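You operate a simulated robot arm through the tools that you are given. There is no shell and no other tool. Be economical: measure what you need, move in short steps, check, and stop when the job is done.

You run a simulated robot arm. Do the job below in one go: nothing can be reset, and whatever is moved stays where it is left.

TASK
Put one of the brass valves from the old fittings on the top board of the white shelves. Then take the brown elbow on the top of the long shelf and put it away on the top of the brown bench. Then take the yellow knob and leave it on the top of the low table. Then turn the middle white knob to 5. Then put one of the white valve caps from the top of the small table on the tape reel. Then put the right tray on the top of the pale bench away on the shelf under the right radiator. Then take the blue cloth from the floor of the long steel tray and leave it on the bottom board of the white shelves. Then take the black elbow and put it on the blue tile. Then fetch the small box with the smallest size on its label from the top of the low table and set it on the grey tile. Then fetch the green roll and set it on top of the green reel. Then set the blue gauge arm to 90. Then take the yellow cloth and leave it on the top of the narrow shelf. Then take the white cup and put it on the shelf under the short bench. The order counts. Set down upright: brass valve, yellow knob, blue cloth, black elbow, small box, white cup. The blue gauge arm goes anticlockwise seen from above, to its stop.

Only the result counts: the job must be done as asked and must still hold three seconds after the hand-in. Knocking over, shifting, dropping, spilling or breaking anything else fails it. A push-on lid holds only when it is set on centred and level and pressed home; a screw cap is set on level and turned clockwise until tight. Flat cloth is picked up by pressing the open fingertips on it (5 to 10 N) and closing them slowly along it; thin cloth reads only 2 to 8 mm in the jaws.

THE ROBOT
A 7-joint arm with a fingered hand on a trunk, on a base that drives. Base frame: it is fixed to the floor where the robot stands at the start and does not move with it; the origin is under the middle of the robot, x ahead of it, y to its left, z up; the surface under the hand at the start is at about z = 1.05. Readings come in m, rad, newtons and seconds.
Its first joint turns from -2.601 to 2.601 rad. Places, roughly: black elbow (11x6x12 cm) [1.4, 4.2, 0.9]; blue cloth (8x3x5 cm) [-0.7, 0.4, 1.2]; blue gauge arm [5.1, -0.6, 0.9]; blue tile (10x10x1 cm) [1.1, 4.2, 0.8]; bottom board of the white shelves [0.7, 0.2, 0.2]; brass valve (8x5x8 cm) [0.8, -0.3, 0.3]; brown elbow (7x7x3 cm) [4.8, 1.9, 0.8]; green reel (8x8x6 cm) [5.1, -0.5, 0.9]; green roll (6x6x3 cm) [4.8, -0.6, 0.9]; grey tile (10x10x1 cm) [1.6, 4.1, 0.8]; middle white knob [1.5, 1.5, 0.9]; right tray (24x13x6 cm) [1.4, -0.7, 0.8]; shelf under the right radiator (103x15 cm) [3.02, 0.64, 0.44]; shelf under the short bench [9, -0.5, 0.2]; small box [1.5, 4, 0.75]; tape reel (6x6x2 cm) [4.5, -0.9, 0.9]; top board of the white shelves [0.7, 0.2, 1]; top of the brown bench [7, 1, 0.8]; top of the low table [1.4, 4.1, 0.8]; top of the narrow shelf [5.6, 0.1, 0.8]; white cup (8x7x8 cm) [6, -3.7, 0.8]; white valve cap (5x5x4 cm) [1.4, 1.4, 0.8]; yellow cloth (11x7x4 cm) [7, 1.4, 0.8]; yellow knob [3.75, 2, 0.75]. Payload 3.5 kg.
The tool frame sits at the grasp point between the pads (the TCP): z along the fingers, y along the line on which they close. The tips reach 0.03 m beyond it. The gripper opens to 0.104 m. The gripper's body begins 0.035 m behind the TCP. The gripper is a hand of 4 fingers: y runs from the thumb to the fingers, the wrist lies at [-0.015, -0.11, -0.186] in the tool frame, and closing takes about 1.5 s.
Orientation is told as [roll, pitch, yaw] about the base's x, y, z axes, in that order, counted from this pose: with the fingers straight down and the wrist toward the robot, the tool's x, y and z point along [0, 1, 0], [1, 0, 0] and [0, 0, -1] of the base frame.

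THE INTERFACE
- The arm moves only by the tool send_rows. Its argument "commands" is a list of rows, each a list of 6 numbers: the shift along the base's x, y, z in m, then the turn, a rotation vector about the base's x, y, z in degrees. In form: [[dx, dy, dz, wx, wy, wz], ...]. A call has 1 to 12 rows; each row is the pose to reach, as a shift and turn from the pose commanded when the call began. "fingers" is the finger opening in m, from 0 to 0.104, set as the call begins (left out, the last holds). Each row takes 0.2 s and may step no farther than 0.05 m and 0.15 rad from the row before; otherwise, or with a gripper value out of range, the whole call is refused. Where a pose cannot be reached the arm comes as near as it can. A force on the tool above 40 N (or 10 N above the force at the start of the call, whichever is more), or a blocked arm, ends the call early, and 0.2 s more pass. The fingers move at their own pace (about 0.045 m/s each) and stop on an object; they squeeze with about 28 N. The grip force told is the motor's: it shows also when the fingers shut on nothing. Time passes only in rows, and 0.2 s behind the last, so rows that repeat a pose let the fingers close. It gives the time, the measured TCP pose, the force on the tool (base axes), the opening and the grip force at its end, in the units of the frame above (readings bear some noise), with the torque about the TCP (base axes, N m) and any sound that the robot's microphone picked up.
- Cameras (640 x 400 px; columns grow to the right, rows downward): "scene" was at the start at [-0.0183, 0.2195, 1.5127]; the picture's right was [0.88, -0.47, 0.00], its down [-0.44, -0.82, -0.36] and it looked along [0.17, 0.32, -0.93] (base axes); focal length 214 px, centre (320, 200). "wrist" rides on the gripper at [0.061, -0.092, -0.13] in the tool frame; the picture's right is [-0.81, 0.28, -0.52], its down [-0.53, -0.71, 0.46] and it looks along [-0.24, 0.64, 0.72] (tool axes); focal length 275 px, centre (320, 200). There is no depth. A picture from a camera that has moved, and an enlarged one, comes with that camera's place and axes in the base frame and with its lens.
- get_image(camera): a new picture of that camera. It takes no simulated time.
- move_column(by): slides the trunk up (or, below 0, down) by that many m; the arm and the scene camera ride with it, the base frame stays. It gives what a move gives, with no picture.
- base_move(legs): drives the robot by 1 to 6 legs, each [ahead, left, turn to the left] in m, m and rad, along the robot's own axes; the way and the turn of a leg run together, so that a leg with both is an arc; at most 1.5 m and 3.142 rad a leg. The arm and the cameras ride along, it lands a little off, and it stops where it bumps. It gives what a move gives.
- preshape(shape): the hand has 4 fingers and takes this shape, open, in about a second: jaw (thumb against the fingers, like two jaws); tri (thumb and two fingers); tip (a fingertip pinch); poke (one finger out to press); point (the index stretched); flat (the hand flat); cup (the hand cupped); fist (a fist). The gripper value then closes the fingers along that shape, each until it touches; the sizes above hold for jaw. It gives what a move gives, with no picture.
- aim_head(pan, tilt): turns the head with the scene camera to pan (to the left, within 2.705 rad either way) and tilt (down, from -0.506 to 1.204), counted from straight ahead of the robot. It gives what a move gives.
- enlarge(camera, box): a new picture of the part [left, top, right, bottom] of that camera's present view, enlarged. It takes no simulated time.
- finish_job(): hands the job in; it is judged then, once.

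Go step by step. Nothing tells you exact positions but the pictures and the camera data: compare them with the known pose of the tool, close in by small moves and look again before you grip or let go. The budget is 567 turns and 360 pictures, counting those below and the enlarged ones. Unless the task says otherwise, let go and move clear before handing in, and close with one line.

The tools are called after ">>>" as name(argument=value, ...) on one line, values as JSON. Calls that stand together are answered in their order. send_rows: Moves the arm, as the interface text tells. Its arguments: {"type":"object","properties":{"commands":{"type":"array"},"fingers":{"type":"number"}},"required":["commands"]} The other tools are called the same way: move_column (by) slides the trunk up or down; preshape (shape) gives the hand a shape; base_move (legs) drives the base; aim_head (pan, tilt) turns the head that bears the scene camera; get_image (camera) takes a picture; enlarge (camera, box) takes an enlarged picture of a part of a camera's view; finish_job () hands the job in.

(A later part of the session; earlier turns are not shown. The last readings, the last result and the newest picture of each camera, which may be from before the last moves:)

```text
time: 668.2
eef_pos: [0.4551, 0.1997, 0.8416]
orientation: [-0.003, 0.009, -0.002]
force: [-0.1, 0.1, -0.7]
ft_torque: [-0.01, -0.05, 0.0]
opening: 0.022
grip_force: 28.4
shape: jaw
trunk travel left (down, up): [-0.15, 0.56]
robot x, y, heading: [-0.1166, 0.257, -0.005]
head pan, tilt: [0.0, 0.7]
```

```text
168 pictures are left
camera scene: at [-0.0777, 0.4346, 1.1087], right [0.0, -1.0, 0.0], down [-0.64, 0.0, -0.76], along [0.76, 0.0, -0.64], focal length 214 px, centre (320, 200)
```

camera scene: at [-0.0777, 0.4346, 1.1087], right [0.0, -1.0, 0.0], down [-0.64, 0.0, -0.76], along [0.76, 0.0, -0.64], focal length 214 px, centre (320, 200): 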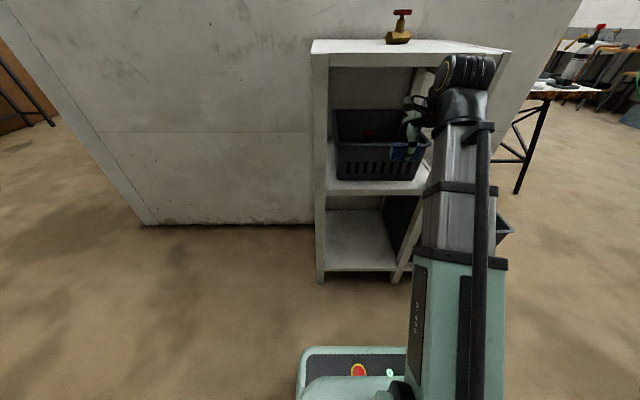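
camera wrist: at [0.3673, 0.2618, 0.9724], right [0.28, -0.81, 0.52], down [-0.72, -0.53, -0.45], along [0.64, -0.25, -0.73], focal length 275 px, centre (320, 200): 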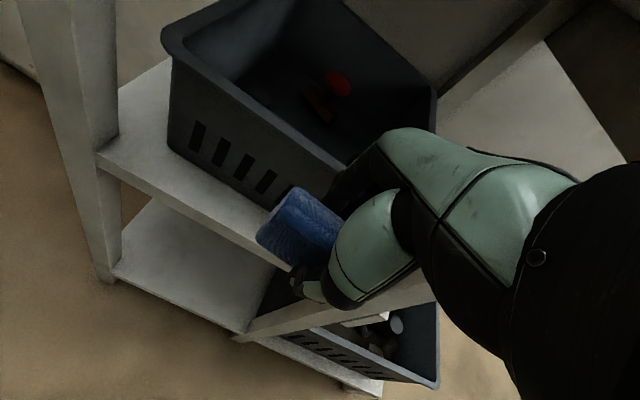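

>>> move_column(by=-0.15)

>>> send_rows(commands=[[0, 0, -0.045, 0, 0, 0], [0, 0, -0.09, 0, 0, 0], [0, 0, -0.135, 0, 0, 0], [0, 0, -0.18, 0, 0, 0], [0, 0, -0.225, 0, 0, 0], [0, 0, -0.27, 0, 0, 0], [0, 0, -0.315, 0, 0, 0], [0, 0, -0.36, 0, 0, 0], [0, 0, -0.4, 0, 0, 0]])

>>> get_image(camera="wrist")

>>> get_image(camera="scene")

```text
time: 669.9
eef_pos: [0.457, 0.2003, 0.6909]
orientation: [-0.005, 0.011, -0.001]
force: [-0.2, 0.3, -1.6]
ft_torque: [-0.01, 0.01, 0.0]
opening: 0.0219
grip_force: 28.5
shape: jaw
trunk travel left (down, up): [0.0, 0.71]
robot x, y, heading: [-0.1167, 0.2627, 0.001]
head pan, tilt: [0.0, 0.7]
```

```text
time: 671.9
eef_pos: [0.4575, 0.2016, 0.2905]
orientation: [-0.001, 0.009, -0.002]
force: [0.1, 0.5, -0.5]
ft_torque: [0.01, 0.02, -0.02]
opening: 0.0219
grip_force: 28.1
shape: jaw
trunk travel left (down, up): [0.0, 0.71]
robot x, y, heading: [-0.1143, 0.2656, -0.003]
head pan, tilt: [0.0, 0.7]
```

```text
167 pictures are left
camera wrist: at [0.3686, 0.2626, 0.422], right [0.28, -0.81, 0.52], down [-0.72, -0.53, -0.45], along [0.64, -0.25, -0.73], focal length 275 px, centre (320, 200)
```

wrist: 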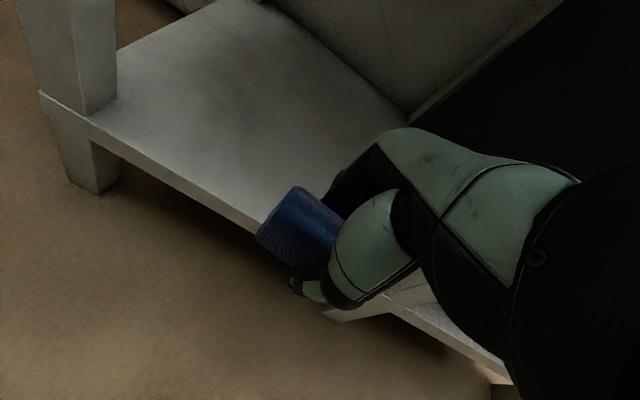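

```text
166 pictures are left
camera scene: at [-0.0777, 0.4346, 0.9588], right [0.0, -1.0, 0.0], down [-0.64, 0.0, -0.77], along [0.77, 0.0, -0.64], focal length 214 px, centre (320, 200)
```

scene: 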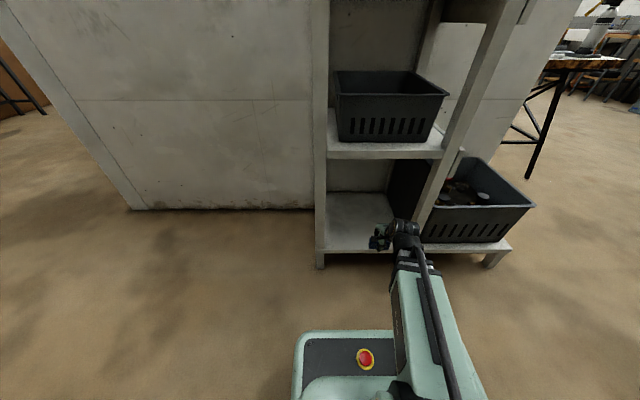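

>>> send_rows(commands=[[0.04, 0.01, 0, 0, 0, 0], [0.08, 0.02, 0, 0, 0, 0], [0.12, 0.03, 0, 0, 0, 0], [0.155, 0.03, 0, 0, 0, 0]])

>>> get_image(camera="wrist")

>>> enlarge(camera="scene", box=[310, 160, 450, 280])

```text
time: 672.9
eef_pos: [0.6107, 0.2319, 0.292]
orientation: [-0.003, 0.009, -0.002]
force: [-0.7, 1.5, -0.4]
ft_torque: [-0.02, -0.01, -0.02]
opening: 0.0219
grip_force: 28.3
shape: jaw
trunk travel left (down, up): [0.0, 0.71]
robot x, y, heading: [-0.1176, 0.2614, 0.005]
head pan, tilt: [0.0, 0.7]
```

```text
165 pictures are left
camera wrist: at [0.5232, 0.2931, 0.4219], right [0.28, -0.81, 0.52], down [-0.72, -0.53, -0.45], along [0.64, -0.25, -0.73], focal length 275 px, centre (320, 200)
```

wrist: 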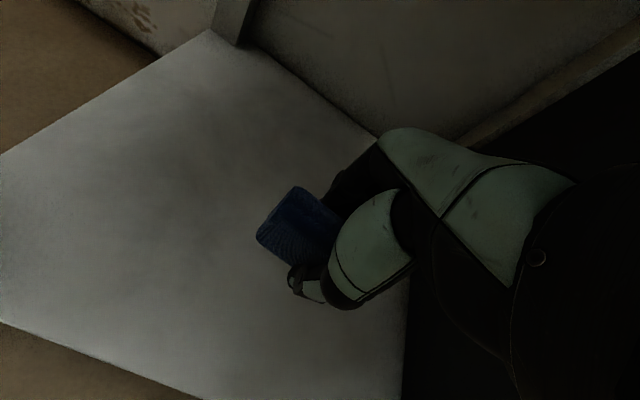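

```text
3.33 times, centred on (380, 220) of scene
camera zoom: at [-0.0777, 0.4346, 0.9587], right [0.0, -1.0, 0.0], down [-0.64, 0.0, -0.77], along [0.77, 0.0, -0.64], focal length 715 px, centre (120, 133)
```

zoom: 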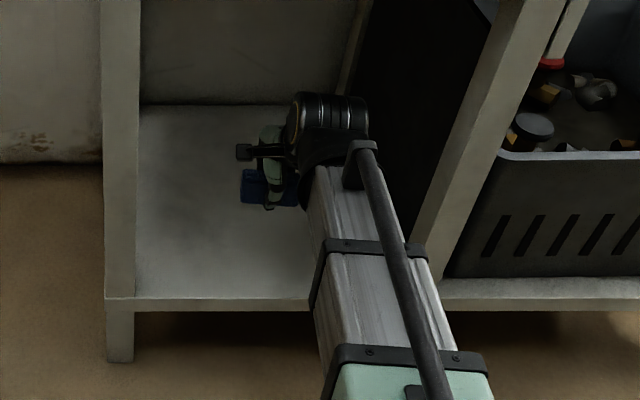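

>>> send_rows(commands=[[0.01, 0, -0.03, 0, 0, 0], [0.01, 0, -0.05, 0, 0, 0], [0.01, 0, -0.06, 0, 0, 0], [0.01, 0, -0.07, 0, 0, 0], [0.01, 0, -0.078, 0, 0, 0], [0.01, 0, -0.086, 0, 0, 0], [0.01, 0, -0.094, 0, 0, 0], [0.01, 0, -0.102, 0, 0, 0]])

>>> get_image(camera="wrist")

```text
time: 674.7
eef_pos: [0.6214, 0.2313, 0.1921]
orientation: [-0.002, 0.006, -0.002]
force: [-1.1, 0.5, 14.1]
ft_torque: [0.04, -0.01, 0.06]
opening: 0.0229
grip_force: 28.1
shape: jaw
trunk travel left (down, up): [0.0, 0.71]
robot x, y, heading: [-0.1198, 0.2633, -0.0]
head pan, tilt: [0.0, 0.7]
```

```text
163 pictures are left
camera wrist: at [0.5319, 0.2918, 0.3221], right [0.28, -0.81, 0.52], down [-0.72, -0.53, -0.45], along [0.64, -0.25, -0.73], focal length 275 px, centre (320, 200)
```

wrist: 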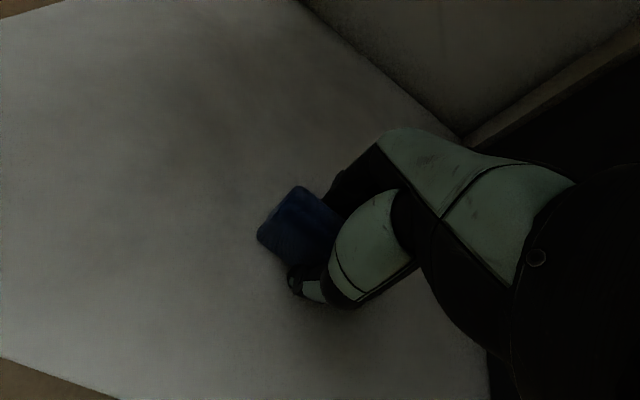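

>>> send_rows(commands=[[0, 0, 0.001, 0, 0, 0], [0, 0, 0.001, 0, 0, 0], [0, 0, 0.001, 0, 0, 0], [0, 0, 0.001, 0, 0, 0], [0, 0, 0.001, 0, 0, 0]], fingers=0.08)

>>> send_rows(commands=[[0, 0, 0.03, 0, 0, 0], [0, 0, 0.06, 0, 0, 0], [0, 0, 0.09, 0, 0, 0], [-0.04, -0.01, 0.1, 0, 0, 0], [-0.08, -0.02, 0.1, 0, 0, 0], [-0.12, -0.03, 0.1, 0, 0, 0], [-0.165, -0.03, 0.1, 0, 0, 0]])

>>> get_image(camera="wrist")

>>> enlarge(camera="scene", box=[310, 160, 450, 280])

```text
time: 675.9
eef_pos: [0.6205, 0.2297, 0.1911]
orientation: [-0.005, 0.012, -0.002]
force: [-1.6, 0.8, 3.9]
ft_torque: [0.0, -0.1, 0.02]
opening: 0.0787
grip_force: 0.1
shape: jaw
trunk travel left (down, up): [0.0, 0.71]
robot x, y, heading: [-0.118, 0.2642, 0.002]
head pan, tilt: [0.0, 0.7]
```

```text
time: 677.5
eef_pos: [0.4551, 0.2011, 0.2874]
orientation: [-0.003, 0.01, -0.001]
force: [-0.2, -0.4, -1.0]
ft_torque: [0.01, -0.01, 0.01]
opening: 0.0798
grip_force: 0.1
shape: jaw
trunk travel left (down, up): [0.0, 0.71]
robot x, y, heading: [-0.1183, 0.2657, 0.003]
head pan, tilt: [0.0, 0.7]
```

```text
162 pictures are left
camera wrist: at [0.3661, 0.2629, 0.4193], right [0.28, -0.81, 0.52], down [-0.72, -0.53, -0.45], along [0.64, -0.25, -0.73], focal length 275 px, centre (320, 200)
```

wrist: 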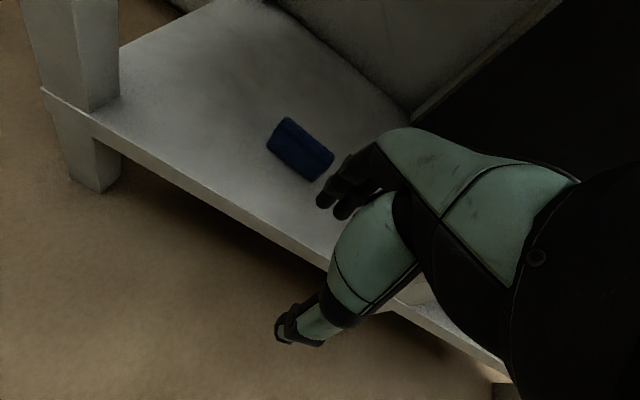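

```text
3.33 times, centred on (380, 220) of scene
camera zoom: at [-0.0776, 0.4346, 0.9587], right [0.0, -1.0, 0.0], down [-0.64, 0.0, -0.76], along [0.76, 0.0, -0.64], focal length 715 px, centre (120, 133)
```

zoom: 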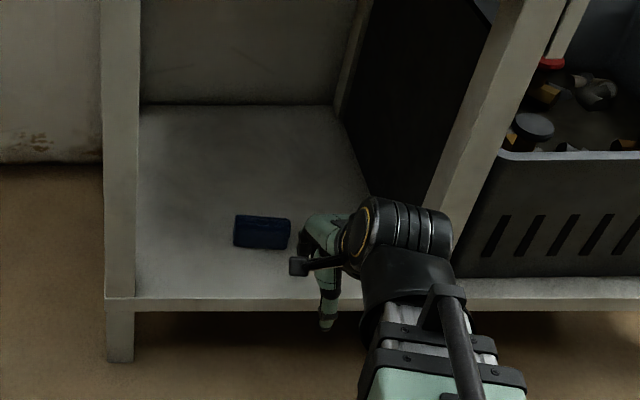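

>>> enlarge(camera="wrist", box=[250, 100, 350, 200])

```text
4.00 times, centred on (300, 150) of wrist
camera zoom: at [0.3661, 0.2629, 0.4193], right [0.28, -0.81, 0.52], down [-0.72, -0.53, -0.45], along [0.64, -0.25, -0.73], focal length 1101 px, centre (400, 400)
```

zoom: 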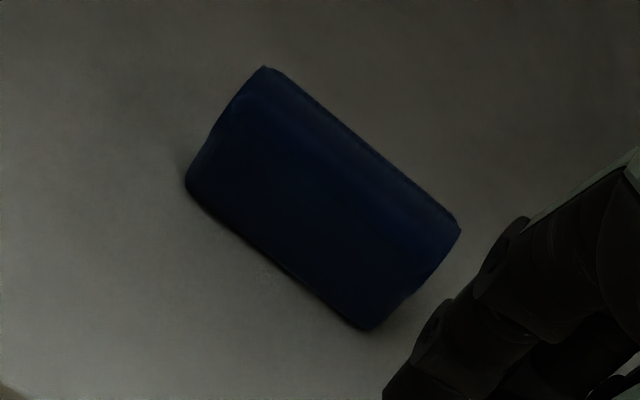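

>>> send_rows(commands=[[0, 0, 0.045, 0, 0, 0], [0, 0, 0.09, 0, 0, 0], [0, 0, 0.135, 0, 0, 0], [0, 0, 0.18, 0, 0, 0], [0, 0, 0.225, 0, 0, 0], [0, 0, 0.27, 0, 0, 0], [0, 0, 0.315, 0, 0, 0], [0, 0, 0.36, 0, 0, 0], [0, 0, 0.4, 0, 0, 0]])

>>> move_column(by=0.4)

>>> move_column(by=0.2)

>>> base_move(legs=[[0.1, 0, 0], [0, 0, 1.57], [1.4, 0, 0], [1.3, 0, 0]])

```text
time: 679.5
eef_pos: [0.457, 0.201, 0.6918]
orientation: [-0.005, 0.01, -0.002]
force: [-0.2, 0.3, 0.3]
ft_torque: [0.02, -0.02, 0.0]
opening: 0.0797
grip_force: 0.0
shape: jaw
trunk travel left (down, up): [0.0, 0.71]
robot x, y, heading: [-0.1155, 0.2647, -0.006]
head pan, tilt: [0.0, 0.7]
```

```text
time: 683.3
eef_pos: [0.4568, 0.2005, 1.0922]
orientation: [-0.004, 0.01, -0.002]
force: [-0.4, 0.8, 0.2]
ft_torque: [-0.02, 0.03, 0.01]
opening: 0.0797
grip_force: 0.1
shape: jaw
trunk travel left (down, up): [-0.4, 0.31]
robot x, y, heading: [-0.1184, 0.2637, 0.005]
head pan, tilt: [0.0, 0.7]
```

```text
time: 685.5
eef_pos: [0.4574, 0.2009, 1.2924]
orientation: [-0.003, 0.012, -0.002]
force: [-0.5, 0.7, 0.1]
ft_torque: [0.01, 0.03, -0.02]
opening: 0.0797
grip_force: 0.0
shape: jaw
trunk travel left (down, up): [-0.6, 0.11]
robot x, y, heading: [-0.1178, 0.2634, 0.003]
head pan, tilt: [0.0, 0.7]
```

```text
time: 703.1
eef_pos: [0.1966, 3.5336, 1.2917]
orientation: [-0.004, 0.01, 1.513]
force: [-0.4, -0.8, -0.3]
ft_torque: [0.0, 0.02, 0.0]
opening: 0.0798
grip_force: 0.0
shape: jaw
trunk travel left (down, up): [-0.6, 0.11]
robot x, y, heading: [0.0999, 2.9586, 1.512]
head pan, tilt: [0.0, 0.7]
```

>>> base_move(legs=[[0.0, -1.25, 0.058], [0.4, 0, 0]])

>>> aim_head(pan=-0.05, tilt=0.7)

>>> get_image(camera="scene")

>>> get_image(camera="wrist")

```text
time: 711.7
eef_pos: [1.4324, 3.9139, 1.2929]
orientation: [-0.003, 0.01, 1.583]
force: [0.3, 0.0, -0.4]
ft_torque: [-0.03, 0.01, -0.03]
opening: 0.0798
grip_force: 0.1
shape: jaw
trunk travel left (down, up): [-0.6, 0.11]
robot x, y, heading: [1.3756, 3.3367, 1.587]
head pan, tilt: [0.0, 0.7]
```

```text
time: 712.3
eef_pos: [1.4337, 3.9128, 1.2924]
orientation: [-0.004, 0.013, 1.583]
force: [0.0, 0.5, -0.6]
ft_torque: [-0.01, -0.02, -0.01]
opening: 0.0797
grip_force: 0.0
shape: jaw
trunk travel left (down, up): [-0.6, 0.11]
robot x, y, heading: [1.3802, 3.3407, 1.583]
head pan, tilt: [-0.051, 0.7]
```

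```text
159 pictures are left
camera scene: at [1.2112, 3.3744, 1.5587], right [1.0, -0.04, 0.0], down [-0.02, -0.64, -0.76], along [0.03, 0.76, -0.64], focal length 214 px, centre (320, 200)
```

scene: 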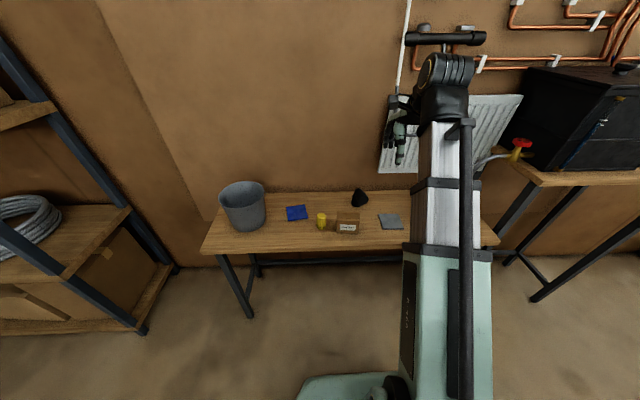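

```text
158 pictures are left
camera wrist: at [1.374, 3.8213, 1.423], right [0.81, 0.29, 0.52], down [0.54, -0.71, -0.45], along [0.24, 0.64, -0.73], focal length 275 px, centre (320, 200)
```

wrist: 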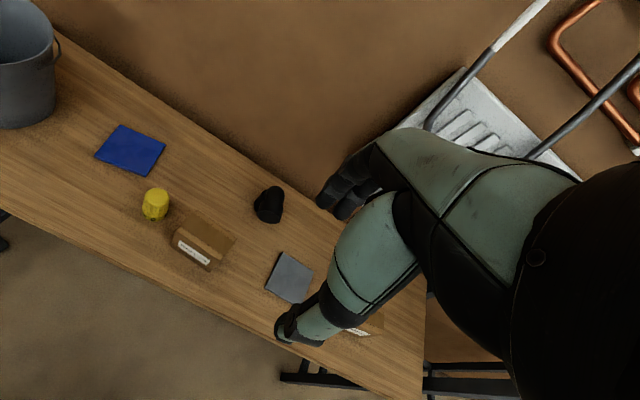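

Everything on the low table is in view; zooming in on the black elbow and the box labels.

>>> enlarge(camera="scene", box=[270, 170, 420, 250])

>>> enlarge(camera="wrist", box=[130, 150, 330, 310])

```text
4.27 times, centred on (345, 210) of scene
camera zoom: at [1.2112, 3.3744, 1.5587], right [1.0, -0.04, 0.0], down [-0.02, -0.64, -0.76], along [0.03, 0.76, -0.64], focal length 915 px, centre (213, 157)
```

zoom: 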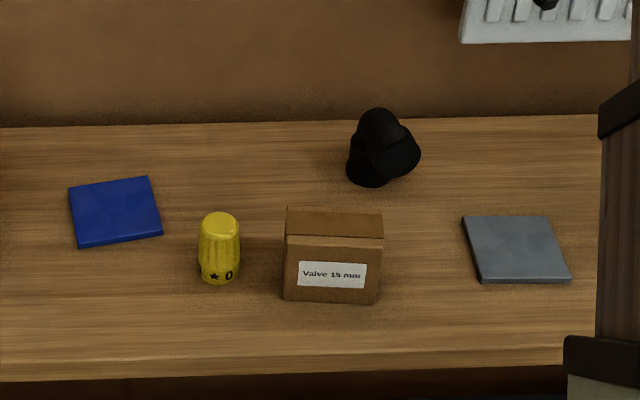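

```text
2.50 times, centred on (230, 230) of wrist
camera zoom: at [1.374, 3.8213, 1.423], right [0.81, 0.29, 0.52], down [0.54, -0.71, -0.45], along [0.24, 0.64, -0.73], focal length 688 px, centre (545, 125)
```

zoom: 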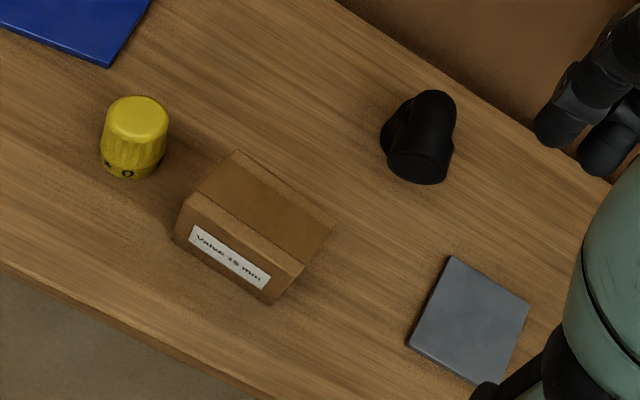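

>>> base_move(legs=[[0.13, 0.43, -0.01]])

>>> send_rows(commands=[[0.04, 0.0, 0, 0, 0, -7], [0.08, 0.0, 0, 0, 0, -14], [0.12, 0.0, 0, 0, 0, -21], [0.16, 0.0, 0, 0, 0, -28], [0.2, 0.01, 0, 0, 0, -35], [0.24, 0.02, 0, 0, 0, -42], [0.28, 0.03, 0, 0, 0, -49], [0.32, 0.05, 0, 0, 0, -56], [0.36, 0.07, 0, 0, 0, -63], [0.4, 0.09, 0, 0, 0, -70], [0.43, 0.12, 0, 0, 0, -76]], fingers=0.104)

>>> get_image(camera="wrist")

>>> get_image(camera="scene")

```text
time: 715.0
eef_pos: [1.0043, 4.0368, 1.2919]
orientation: [-0.004, 0.01, 1.571]
force: [-0.1, -0.7, -0.6]
ft_torque: [0.02, -0.02, 0.0]
opening: 0.0794
grip_force: 0.1
shape: jaw
trunk travel left (down, up): [-0.6, 0.11]
robot x, y, heading: [0.9424, 3.4642, 1.574]
head pan, tilt: [-0.051, 0.7]
```

```text
time: 717.4
eef_pos: [1.4342, 4.1575, 1.2914]
orientation: [-0.001, 0.01, 0.243]
force: [-0.3, 0.2, -0.9]
ft_torque: [0.0, 0.01, -0.02]
opening: 0.1038
grip_force: 0.1
shape: jaw
trunk travel left (down, up): [-0.6, 0.11]
robot x, y, heading: [0.9439, 3.4611, 1.576]
head pan, tilt: [-0.051, 0.7]
```

```text
155 pictures are left
camera wrist: at [1.3322, 4.1949, 1.4219], right [0.47, -0.72, 0.52], down [-0.57, -0.69, -0.45], along [0.68, -0.08, -0.73], focal length 275 px, centre (320, 200)
```

wrist: 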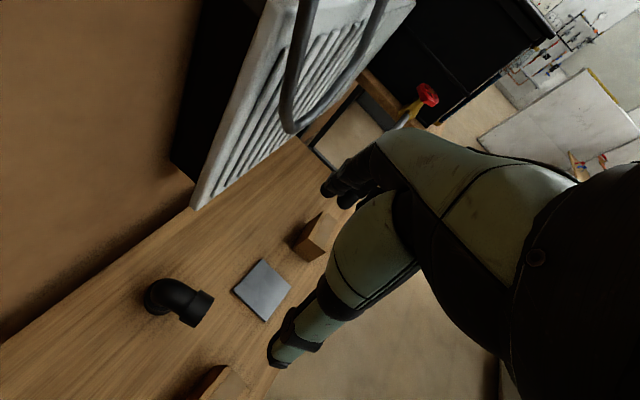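

```text
154 pictures are left
camera scene: at [0.7783, 3.5007, 1.5587], right [1.0, -0.05, 0.0], down [-0.03, -0.64, -0.76], along [0.03, 0.76, -0.64], focal length 214 px, centre (320, 200)
```

scene: 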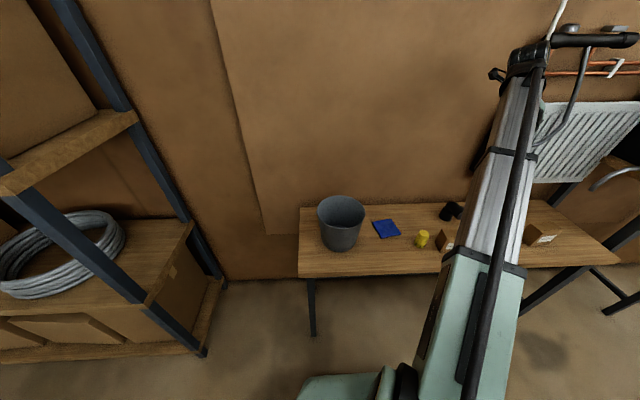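

>>> enlarge(camera="wrist", box=[120, 240, 280, 360])

>>> enlarge(camera="scene", box=[360, 180, 600, 280])

```text
3.33 times, centred on (200, 300) of wrist
camera zoom: at [1.3322, 4.1949, 1.4219], right [0.47, -0.72, 0.52], down [-0.57, -0.69, -0.45], along [0.68, -0.08, -0.73], focal length 918 px, centre (720, -133)
```

zoom: 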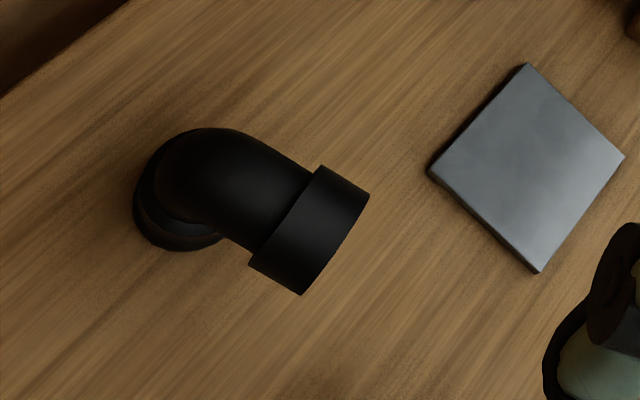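

```text
2.67 times, centred on (480, 230) of scene
camera zoom: at [0.7783, 3.5007, 1.5587], right [1.0, -0.05, 0.0], down [-0.03, -0.64, -0.76], along [0.03, 0.76, -0.64], focal length 572 px, centre (-107, 120)
```

zoom: 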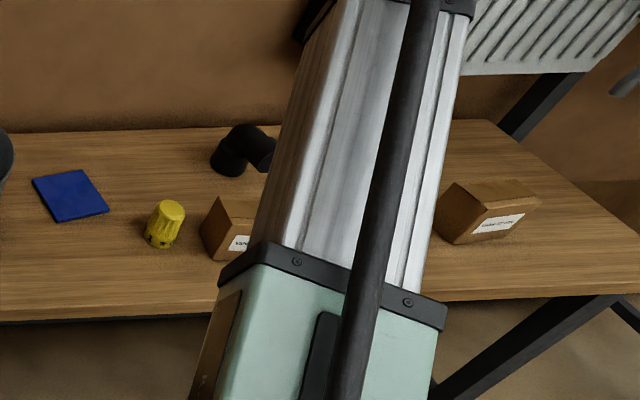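

>>> send_rows(commands=[[0.002, 0.025, -0.02, 0, 0, -3], [0.005, 0.053, -0.05, 0, 0, -5]])

>>> move_column(by=-0.25)

>>> get_image(camera="wrist")

```text
time: 718.0
eef_pos: [1.4401, 4.2099, 1.24]
orientation: [-0.004, 0.011, 0.159]
force: [0.4, 0.8, 0.1]
ft_torque: [-0.04, 0.02, -0.03]
opening: 0.104
grip_force: 0.1
shape: jaw
trunk travel left (down, up): [-0.6, 0.11]
robot x, y, heading: [0.9401, 3.4628, 1.575]
head pan, tilt: [-0.051, 0.7]
```

```text
time: 720.6
eef_pos: [1.438, 4.2094, 0.9905]
orientation: [-0.005, 0.011, 0.157]
force: [-0.2, 0.3, 0.9]
ft_torque: [0.01, 0.0, 0.01]
opening: 0.1037
grip_force: 0.0
shape: jaw
trunk travel left (down, up): [-0.35, 0.36]
robot x, y, heading: [0.9409, 3.4627, 1.574]
head pan, tilt: [-0.051, 0.7]
```

```text
151 pictures are left
camera wrist: at [1.3412, 4.2551, 1.1214], right [0.41, -0.75, 0.52], down [-0.62, -0.64, -0.45], along [0.67, -0.14, -0.73], focal length 275 px, centre (320, 200)
```

wrist: 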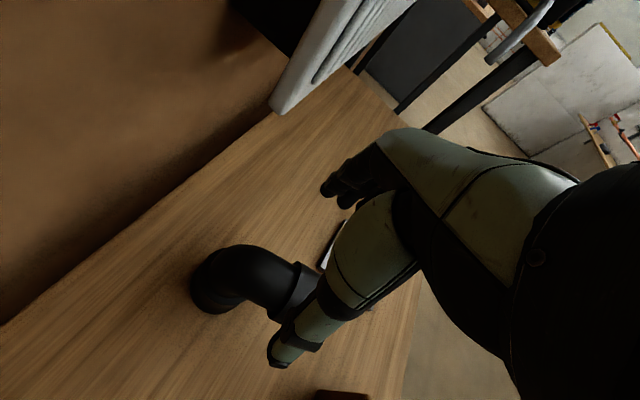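

>>> send_rows(commands=[[0.003, 0.0, -0.04, 0, 0, 0], [0.003, 0.0, -0.07, 0, 0, 0], [0.003, 0, -0.09, 0, 0, 0], [0.003, 0, -0.102, 0, 0, 0]])

>>> get_image(camera="wrist")

>>> enlarge(camera="scene", box=[360, 130, 560, 270])

```text
time: 721.6
eef_pos: [1.4413, 4.2085, 0.8888]
orientation: [-0.004, 0.011, 0.157]
force: [0.5, -1.0, -0.1]
ft_torque: [0.01, -0.01, -0.02]
opening: 0.1037
grip_force: 0.1
shape: jaw
trunk travel left (down, up): [-0.35, 0.36]
robot x, y, heading: [0.9408, 3.4597, 1.582]
head pan, tilt: [-0.051, 0.7]
```

```text
150 pictures are left
camera wrist: at [1.3444, 4.2548, 1.0201], right [0.41, -0.75, 0.52], down [-0.62, -0.64, -0.45], along [0.67, -0.14, -0.73], focal length 275 px, centre (320, 200)
```

wrist: 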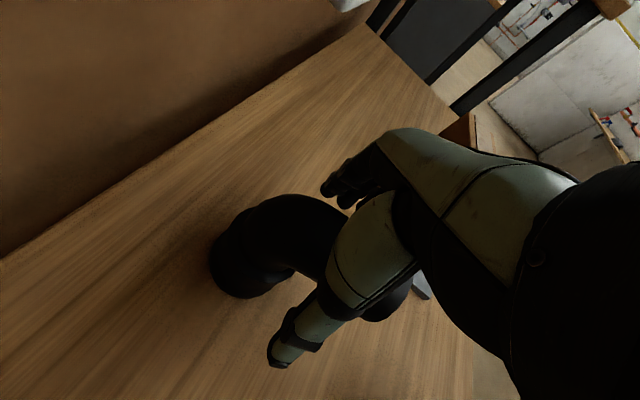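

```text
2.86 times, centred on (460, 200) of scene
camera zoom: at [0.7779, 3.5002, 1.3087], right [1.0, -0.05, 0.0], down [-0.03, -0.64, -0.76], along [0.04, 0.76, -0.64], focal length 613 px, centre (-80, 200)
```

zoom: 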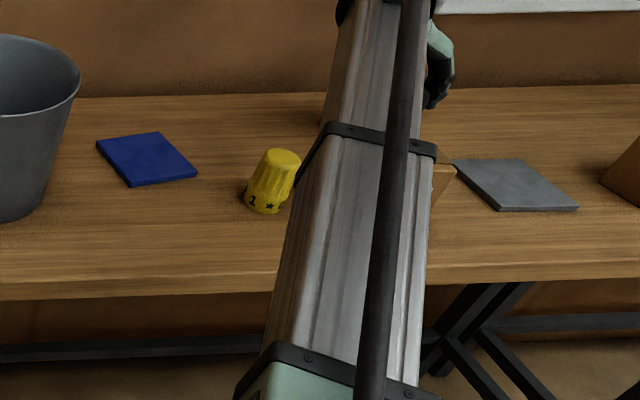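

Elbow's outlet lies between thumb and fingers; I close on it.

>>> send_rows(commands=[[0, 0, 0, 0, 0, 0], [0, 0, 0, 0, 0, 0], [0, 0, 0, 0, 0, 0], [0, 0, 0, 0, 0, 0], [0, 0, 0, 0, 0, 0], [0, 0, 0, 0, 0, 0]], fingers=0.0)

>>> get_image(camera="wrist")

```text
time: 723.0
eef_pos: [1.4424, 4.2086, 0.8897]
orientation: [-0.003, 0.011, 0.16]
force: [-0.4, 0.7, -2.2]
ft_torque: [-0.03, 0.02, -0.02]
opening: 0.0314
grip_force: 27.7
shape: jaw
trunk travel left (down, up): [-0.35, 0.36]
robot x, y, heading: [0.9415, 3.465, 1.573]
head pan, tilt: [-0.051, 0.7]
```

```text
148 pictures are left
camera wrist: at [1.3444, 4.2549, 1.0203], right [0.41, -0.75, 0.52], down [-0.62, -0.64, -0.45], along [0.67, -0.14, -0.73], focal length 275 px, centre (320, 200)
```

wrist: 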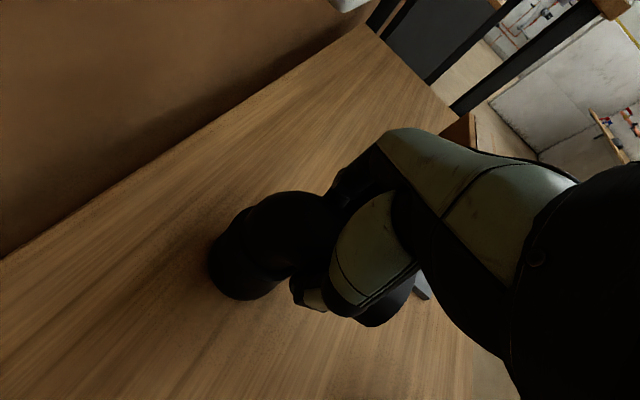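

>>> send_rows(commands=[[0, 0, 0.015, 0, 0, 0], [0, 0, 0.04, 0, 0, 0], [0, 0, 0.08, 0, 0, 0], [0, 0, 0.12, 0, 0, 0], [0, 0, 0.16, 0, 0, 0]])

>>> get_image(camera="wrist")

>>> enlarge(camera="scene", box=[360, 60, 560, 260])

```text
time: 724.2
eef_pos: [1.4453, 4.2083, 1.0479]
orientation: [-0.005, 0.01, 0.159]
force: [-0.4, 0.9, -1.0]
ft_torque: [-0.01, 0.03, -0.01]
opening: 0.0318
grip_force: 27.5
shape: jaw
trunk travel left (down, up): [-0.35, 0.36]
robot x, y, heading: [0.9454, 3.4633, 1.576]
head pan, tilt: [-0.051, 0.7]
```

```text
147 pictures are left
camera wrist: at [1.3473, 4.2547, 1.1789], right [0.41, -0.75, 0.52], down [-0.62, -0.64, -0.45], along [0.67, -0.14, -0.73], focal length 275 px, centre (320, 200)
```

wrist: 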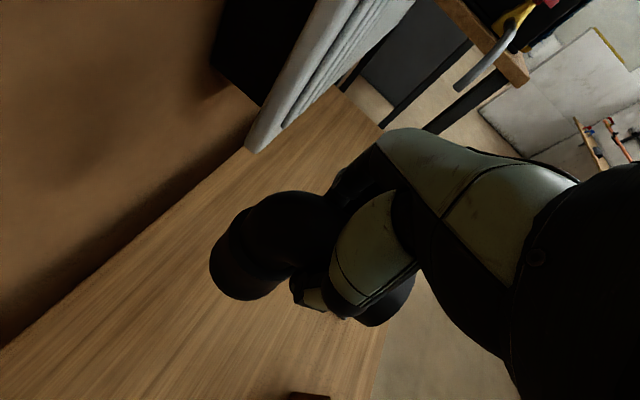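

```text
2.00 times, centred on (460, 160) of scene
camera zoom: at [0.778, 3.5004, 1.3087], right [1.0, -0.05, 0.0], down [-0.03, -0.64, -0.76], along [0.03, 0.76, -0.64], focal length 429 px, centre (40, 280)
```

zoom: 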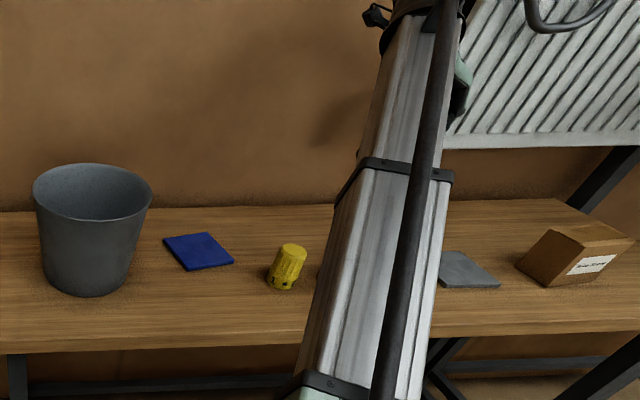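

>>> send_rows(commands=[[-0.035, -0.006, 0.01, 0, 0, 5], [-0.07, -0.012, 0.01, 0, 0, 10], [-0.105, -0.018, 0.01, 0, 0, 15], [-0.14, -0.024, 0.01, 0, 0, 20], [-0.175, -0.03, 0.01, 0, 0, 25], [-0.21, -0.036, 0.01, 0, 0, 30], [-0.245, -0.042, 0.01, 0, 0, 35], [-0.28, -0.048, 0.01, 0, 0, 40], [-0.299, -0.052, 0.01, 0, 0, 45]])

>>> get_image(camera="wrist")

>>> get_image(camera="scene")

```text
time: 726.2
eef_pos: [1.1429, 4.1579, 1.0585]
orientation: [-0.003, 0.013, 0.948]
force: [0.6, -0.4, -1.5]
ft_torque: [-0.02, -0.01, 0.0]
opening: 0.0316
grip_force: 28.1
shape: jaw
trunk travel left (down, up): [-0.35, 0.36]
robot x, y, heading: [0.9423, 3.46, 1.575]
head pan, tilt: [-0.051, 0.7]
```

```text
145 pictures are left
camera wrist: at [1.0419, 4.1199, 1.1901], right [0.82, -0.25, 0.52], down [0.01, -0.89, -0.45], along [0.57, 0.37, -0.73], focal length 275 px, centre (320, 200)
```

wrist: 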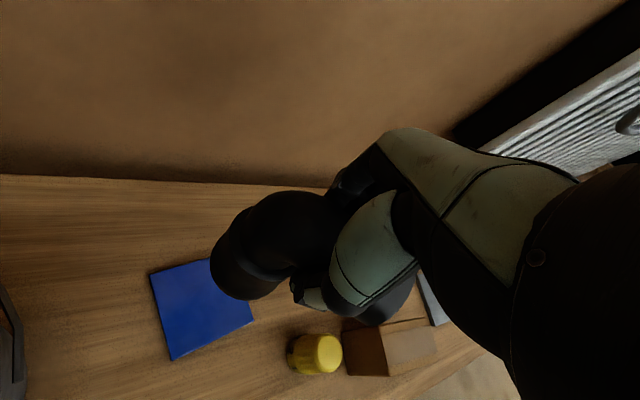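

```text
144 pictures are left
camera scene: at [0.7779, 3.5003, 1.3087], right [1.0, -0.05, 0.0], down [-0.03, -0.64, -0.76], along [0.04, 0.76, -0.64], focal length 214 px, centre (320, 200)
```

scene: 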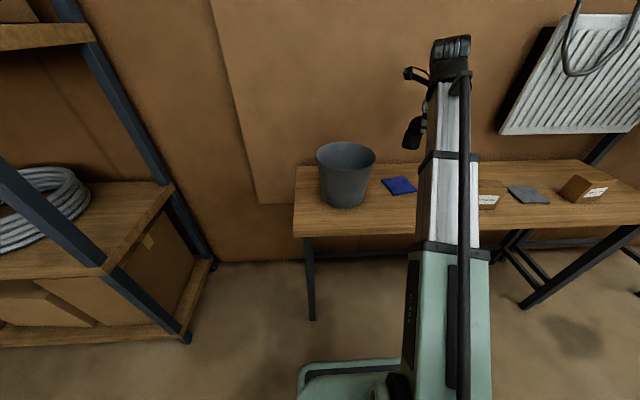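

>>> send_rows(commands=[[-0.005, -0.003, -0.04, 0, 0, 0], [-0.005, -0.003, -0.08, 0, 0, 0], [-0.005, -0.003, -0.12, 0, 0, 0]])

>>> get_image(camera="wrist")

>>> enlarge(camera="scene", box=[360, 110, 480, 230])

```text
time: 727.0
eef_pos: [1.139, 4.1569, 0.9373]
orientation: [-0.004, 0.009, 0.946]
force: [0.2, 0.4, -0.1]
ft_torque: [0.01, 0.0, 0.05]
opening: 0.0311
grip_force: 27.5
shape: jaw
trunk travel left (down, up): [-0.35, 0.36]
robot x, y, heading: [0.9433, 3.4627, 1.576]
head pan, tilt: [-0.051, 0.7]
```

```text
143 pictures are left
camera wrist: at [1.037, 4.1187, 1.0685], right [0.82, -0.25, 0.52], down [0.01, -0.89, -0.45], along [0.57, 0.37, -0.73], focal length 275 px, centre (320, 200)
```

wrist: 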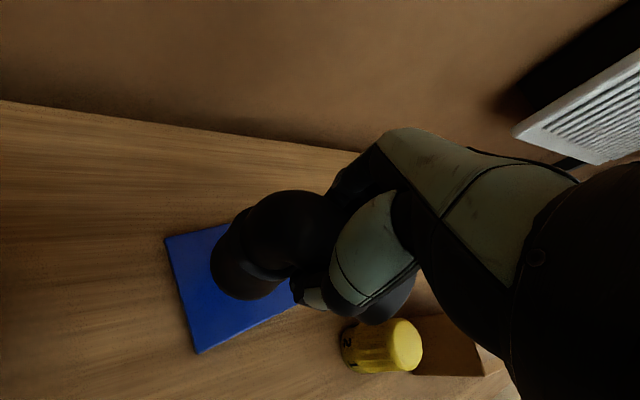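

```text
3.33 times, centred on (420, 170) of scene
camera zoom: at [0.7779, 3.5003, 1.3088], right [1.0, -0.05, 0.0], down [-0.03, -0.64, -0.76], along [0.04, 0.76, -0.64], focal length 715 px, centre (-13, 300)
```

zoom: 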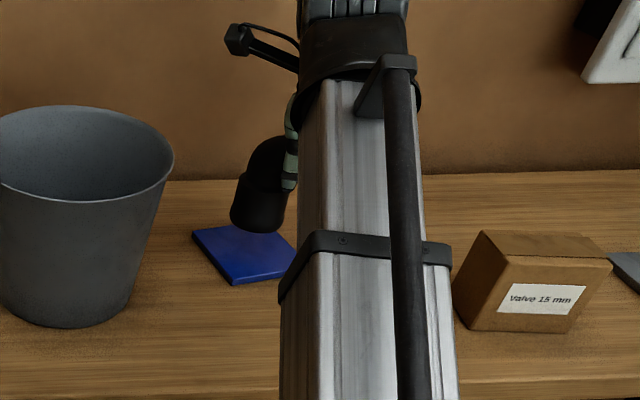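

>>> send_rows(commands=[[-0.007, -0.004, -0.015, 0, 0, 0], [-0.007, -0.004, -0.025, 0, 0, 0], [-0.007, -0.004, -0.031, 0, 0, 0], [-0.007, -0.004, -0.037, 0, 0, 0], [-0.007, -0.004, -0.043, 0, 0, 0]])

>>> get_image(camera="wrist")

>>> enlarge(camera="scene", box=[360, 110, 480, 230])

```text
time: 728.2
eef_pos: [1.1303, 4.1513, 0.8963]
orientation: [-0.003, 0.009, 0.945]
force: [-0.8, -0.9, 1.8]
ft_torque: [0.01, -0.01, -0.03]
opening: 0.0315
grip_force: 28.4
shape: jaw
trunk travel left (down, up): [-0.35, 0.36]
robot x, y, heading: [0.9425, 3.4614, 1.577]
head pan, tilt: [-0.051, 0.7]
```

```text
141 pictures are left
camera wrist: at [1.0297, 4.1132, 1.0269], right [0.82, -0.25, 0.52], down [0.01, -0.89, -0.45], along [0.57, 0.37, -0.73], focal length 275 px, centre (320, 200)
```

wrist: 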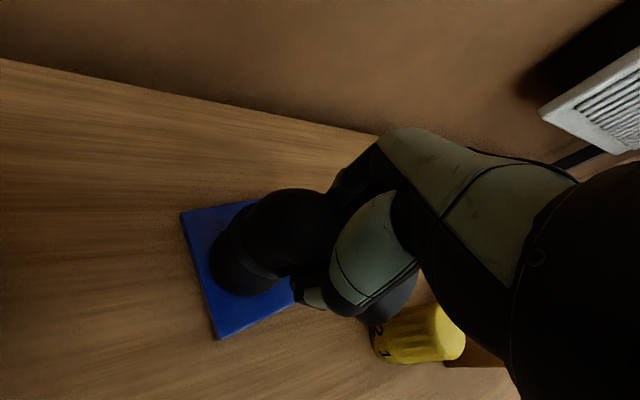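

```text
3.33 times, centred on (420, 170) of scene
camera zoom: at [0.7779, 3.5, 1.3088], right [1.0, -0.05, 0.0], down [-0.03, -0.64, -0.77], along [0.04, 0.76, -0.64], focal length 715 px, centre (-13, 300)
```

zoom: 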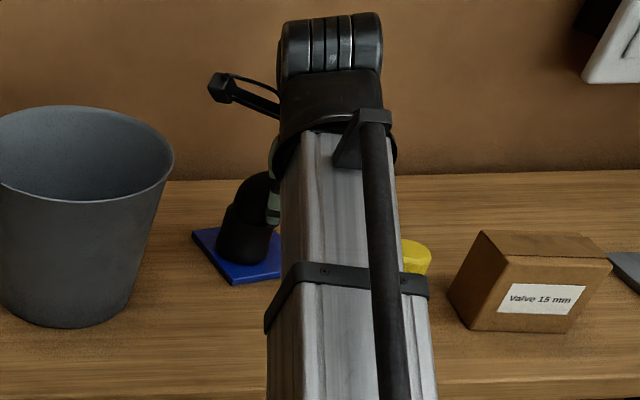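

>>> send_rows(commands=[[0, 0, -0.003, 0, 0, 0], [0, 0, -0.005, 0, 0, 0]])

>>> send_rows(commands=[[0, 0, 0, 0, 0, 0], [0, 0, 0, 0, 0, 0], [0, 0, 0, 0, 0, 0], [0, 0, 0, 0, 0, 0], [0, 0, 0, 0, 0, 0], [0, 0, 0, 0, 0, 0]], fingers=0.1)

>>> enlarge(camera="scene", box=[360, 110, 480, 230])

```text
time: 728.8
eef_pos: [1.1307, 4.1487, 0.8921]
orientation: [-0.002, 0.006, 0.945]
force: [4.5, -1.8, 13.3]
ft_torque: [0.32, -0.16, -0.08]
opening: 0.0284
grip_force: 28.4
shape: jaw
trunk travel left (down, up): [-0.35, 0.36]
robot x, y, heading: [0.9439, 3.459, 1.578]
head pan, tilt: [-0.051, 0.7]
```

```text
time: 730.2
eef_pos: [1.1296, 4.1498, 0.89]
orientation: [-0.004, 0.01, 0.945]
force: [0.1, 0.2, 0.3]
ft_torque: [0.03, 0.02, 0.0]
opening: 0.0998
grip_force: 0.0
shape: jaw
trunk travel left (down, up): [-0.35, 0.36]
robot x, y, heading: [0.9408, 3.4569, 1.574]
head pan, tilt: [-0.051, 0.7]
```

```text
3.33 times, centred on (420, 170) of scene
camera zoom: at [0.7779, 3.5003, 1.3087], right [1.0, -0.05, 0.0], down [-0.03, -0.64, -0.76], along [0.04, 0.76, -0.64], focal length 715 px, centre (-13, 300)
```

zoom: 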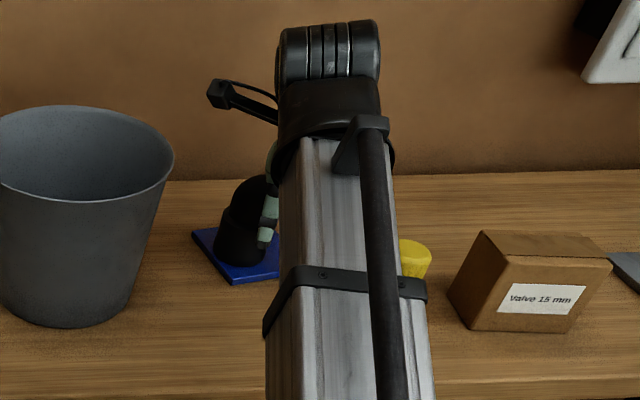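

Released, elbow standing on the tile. Lifting straight up and reading the second box's label.

>>> send_rows(commands=[[0, 0, 0.03, 0, 0, 0], [0, 0, 0.07, 0, 0, 0], [0, 0, 0.11, 0, 0, 0], [0, 0, 0.15, 0, 0, 0], [0, 0, 0.19, 0, 0, 0]])

>>> move_column(by=0.2)

>>> send_rows(commands=[[0, -0.02, 0, 0, 0, 7], [0, -0.04, 0, 0, 0, 14], [0, -0.06, 0, 0, 0, 21], [0, -0.08, 0, 0, 0, 28], [0, -0.1, 0, 0, 0, 35]])

>>> base_move(legs=[[-0.1, -0.55, 0]])

>>> get_image(camera="scene")

```text
time: 731.4
eef_pos: [1.1314, 4.1504, 1.0779]
orientation: [-0.004, 0.011, 0.945]
force: [0.1, 0.7, 0.0]
ft_torque: [-0.01, 0.02, 0.03]
opening: 0.0994
grip_force: 0.0
shape: jaw
trunk travel left (down, up): [-0.35, 0.36]
robot x, y, heading: [0.9435, 3.4577, 1.575]
head pan, tilt: [-0.051, 0.7]
```

```text
time: 733.6
eef_pos: [1.1315, 4.1498, 1.2776]
orientation: [-0.004, 0.009, 0.944]
force: [0.6, -0.6, -0.4]
ft_torque: [-0.02, -0.01, -0.04]
opening: 0.0998
grip_force: 0.1
shape: jaw
trunk travel left (down, up): [-0.55, 0.16]
robot x, y, heading: [0.9397, 3.4558, 1.578]
head pan, tilt: [-0.051, 0.7]
```

```text
time: 734.8
eef_pos: [1.1331, 4.0506, 1.2759]
orientation: [-0.004, 0.009, 1.558]
force: [-0.2, 0.6, 0.1]
ft_torque: [-0.02, -0.02, -0.03]
opening: 0.0997
grip_force: 0.1
shape: jaw
trunk travel left (down, up): [-0.55, 0.16]
robot x, y, heading: [0.9458, 3.4614, 1.572]
head pan, tilt: [-0.051, 0.7]
```

```text
time: 738.0
eef_pos: [1.6803, 3.9568, 1.2766]
orientation: [-0.004, 0.012, 1.565]
force: [0.4, 0.5, 0.6]
ft_torque: [0.01, 0.0, 0.01]
opening: 0.0996
grip_force: 0.0
shape: jaw
trunk travel left (down, up): [-0.55, 0.16]
robot x, y, heading: [1.4971, 3.3638, 1.581]
head pan, tilt: [-0.051, 0.7]
```

```text
138 pictures are left
camera scene: at [1.3317, 3.4033, 1.5088], right [1.0, -0.04, 0.0], down [-0.02, -0.64, -0.77], along [0.03, 0.76, -0.64], focal length 214 px, centre (320, 200)
```

scene: 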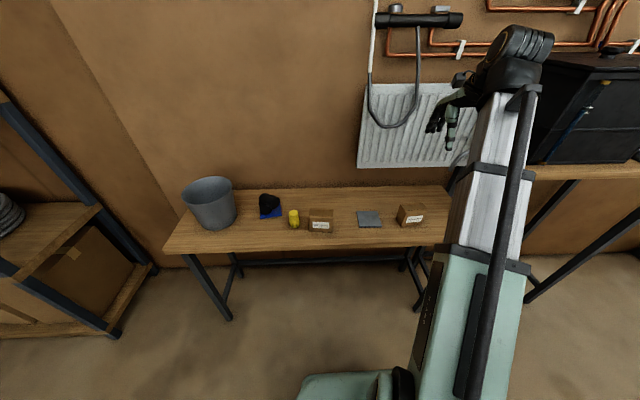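

>>> enlarge(camera="scene", box=[240, 180, 340, 250])

>>> enlarge(camera="scene", box=[340, 180, 440, 250])

>>> get_image(camera="wrist")

```text
5.71 times, centred on (290, 215) of scene
camera zoom: at [1.3317, 3.4033, 1.5088], right [1.0, -0.04, 0.0], down [-0.02, -0.64, -0.77], along [0.03, 0.76, -0.64], focal length 1226 px, centre (491, 114)
```

zoom: 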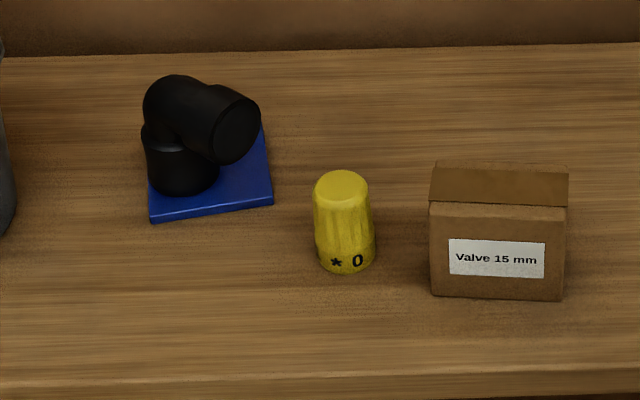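

```text
5.71 times, centred on (390, 215) of scene
camera zoom: at [1.3317, 3.4033, 1.5088], right [1.0, -0.04, 0.0], down [-0.02, -0.64, -0.77], along [0.03, 0.76, -0.64], focal length 1226 px, centre (-80, 114)
```

zoom: 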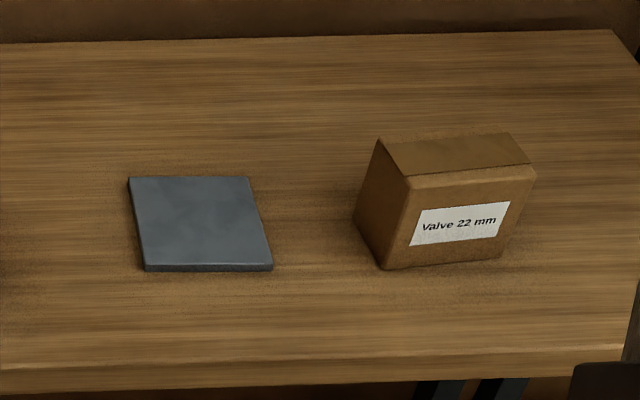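

```text
135 pictures are left
camera wrist: at [1.6203, 3.8663, 1.4072], right [0.81, 0.28, 0.52], down [0.53, -0.72, -0.45], along [0.25, 0.64, -0.73], focal length 275 px, centre (320, 200)
```

wrist: 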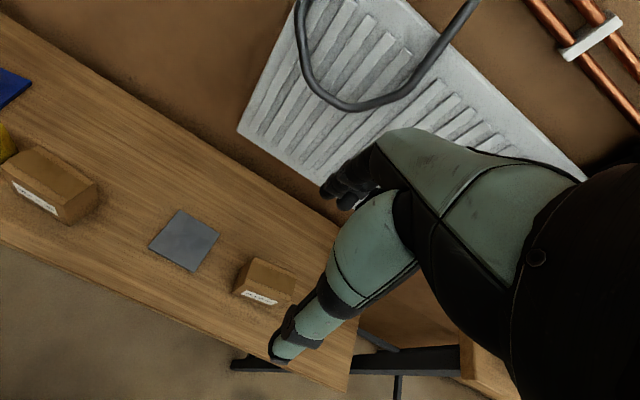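

>>> send_rows(commands=[[-0.04, 0.012, -0.01, 0, 0, -1], [-0.08, 0.024, -0.02, 0, 0, -2], [-0.12, 0.036, -0.03, 0, 0, -3], [-0.16, 0.048, -0.04, 0, 0, -4], [-0.2, 0.06, -0.05, 0, 0, -5], [-0.24, 0.072, -0.06, 0, 0, -6], [-0.28, 0.086, -0.07, 0, 0, -7], [-0.318, 0.099, -0.08, 0, 0, -7]])

>>> move_column(by=-0.2)

>>> get_image(camera="wrist")

```text
time: 739.8
eef_pos: [1.3616, 4.0566, 1.1948]
orientation: [-0.004, 0.009, 1.442]
force: [0.5, 0.4, 0.2]
ft_torque: [-0.01, 0.0, 0.0]
opening: 0.0996
grip_force: 0.1
shape: jaw
trunk travel left (down, up): [-0.55, 0.16]
robot x, y, heading: [1.4958, 3.3655, 1.587]
head pan, tilt: [-0.051, 0.7]
```

```text
time: 742.0
eef_pos: [1.3611, 4.0558, 0.9956]
orientation: [-0.004, 0.011, 1.442]
force: [-0.7, 0.3, 0.4]
ft_torque: [0.03, 0.0, 0.0]
opening: 0.0995
grip_force: 0.1
shape: jaw
trunk travel left (down, up): [-0.35, 0.36]
robot x, y, heading: [1.4994, 3.3662, 1.589]
head pan, tilt: [-0.051, 0.7]
```

```text
134 pictures are left
camera wrist: at [1.2903, 3.9737, 1.1261], right [0.84, 0.17, 0.52], down [0.44, -0.78, -0.45], along [0.33, 0.6, -0.73], focal length 275 px, centre (320, 200)
```

wrist: 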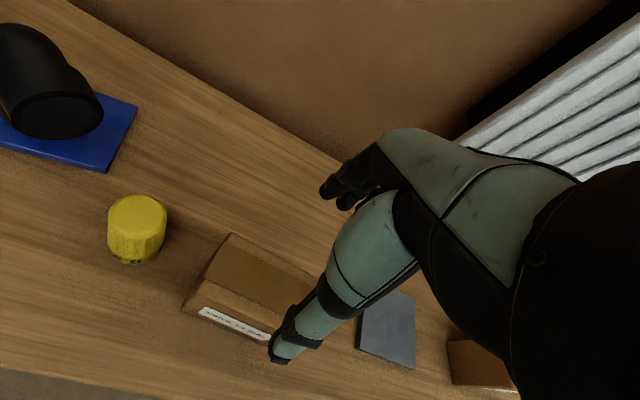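

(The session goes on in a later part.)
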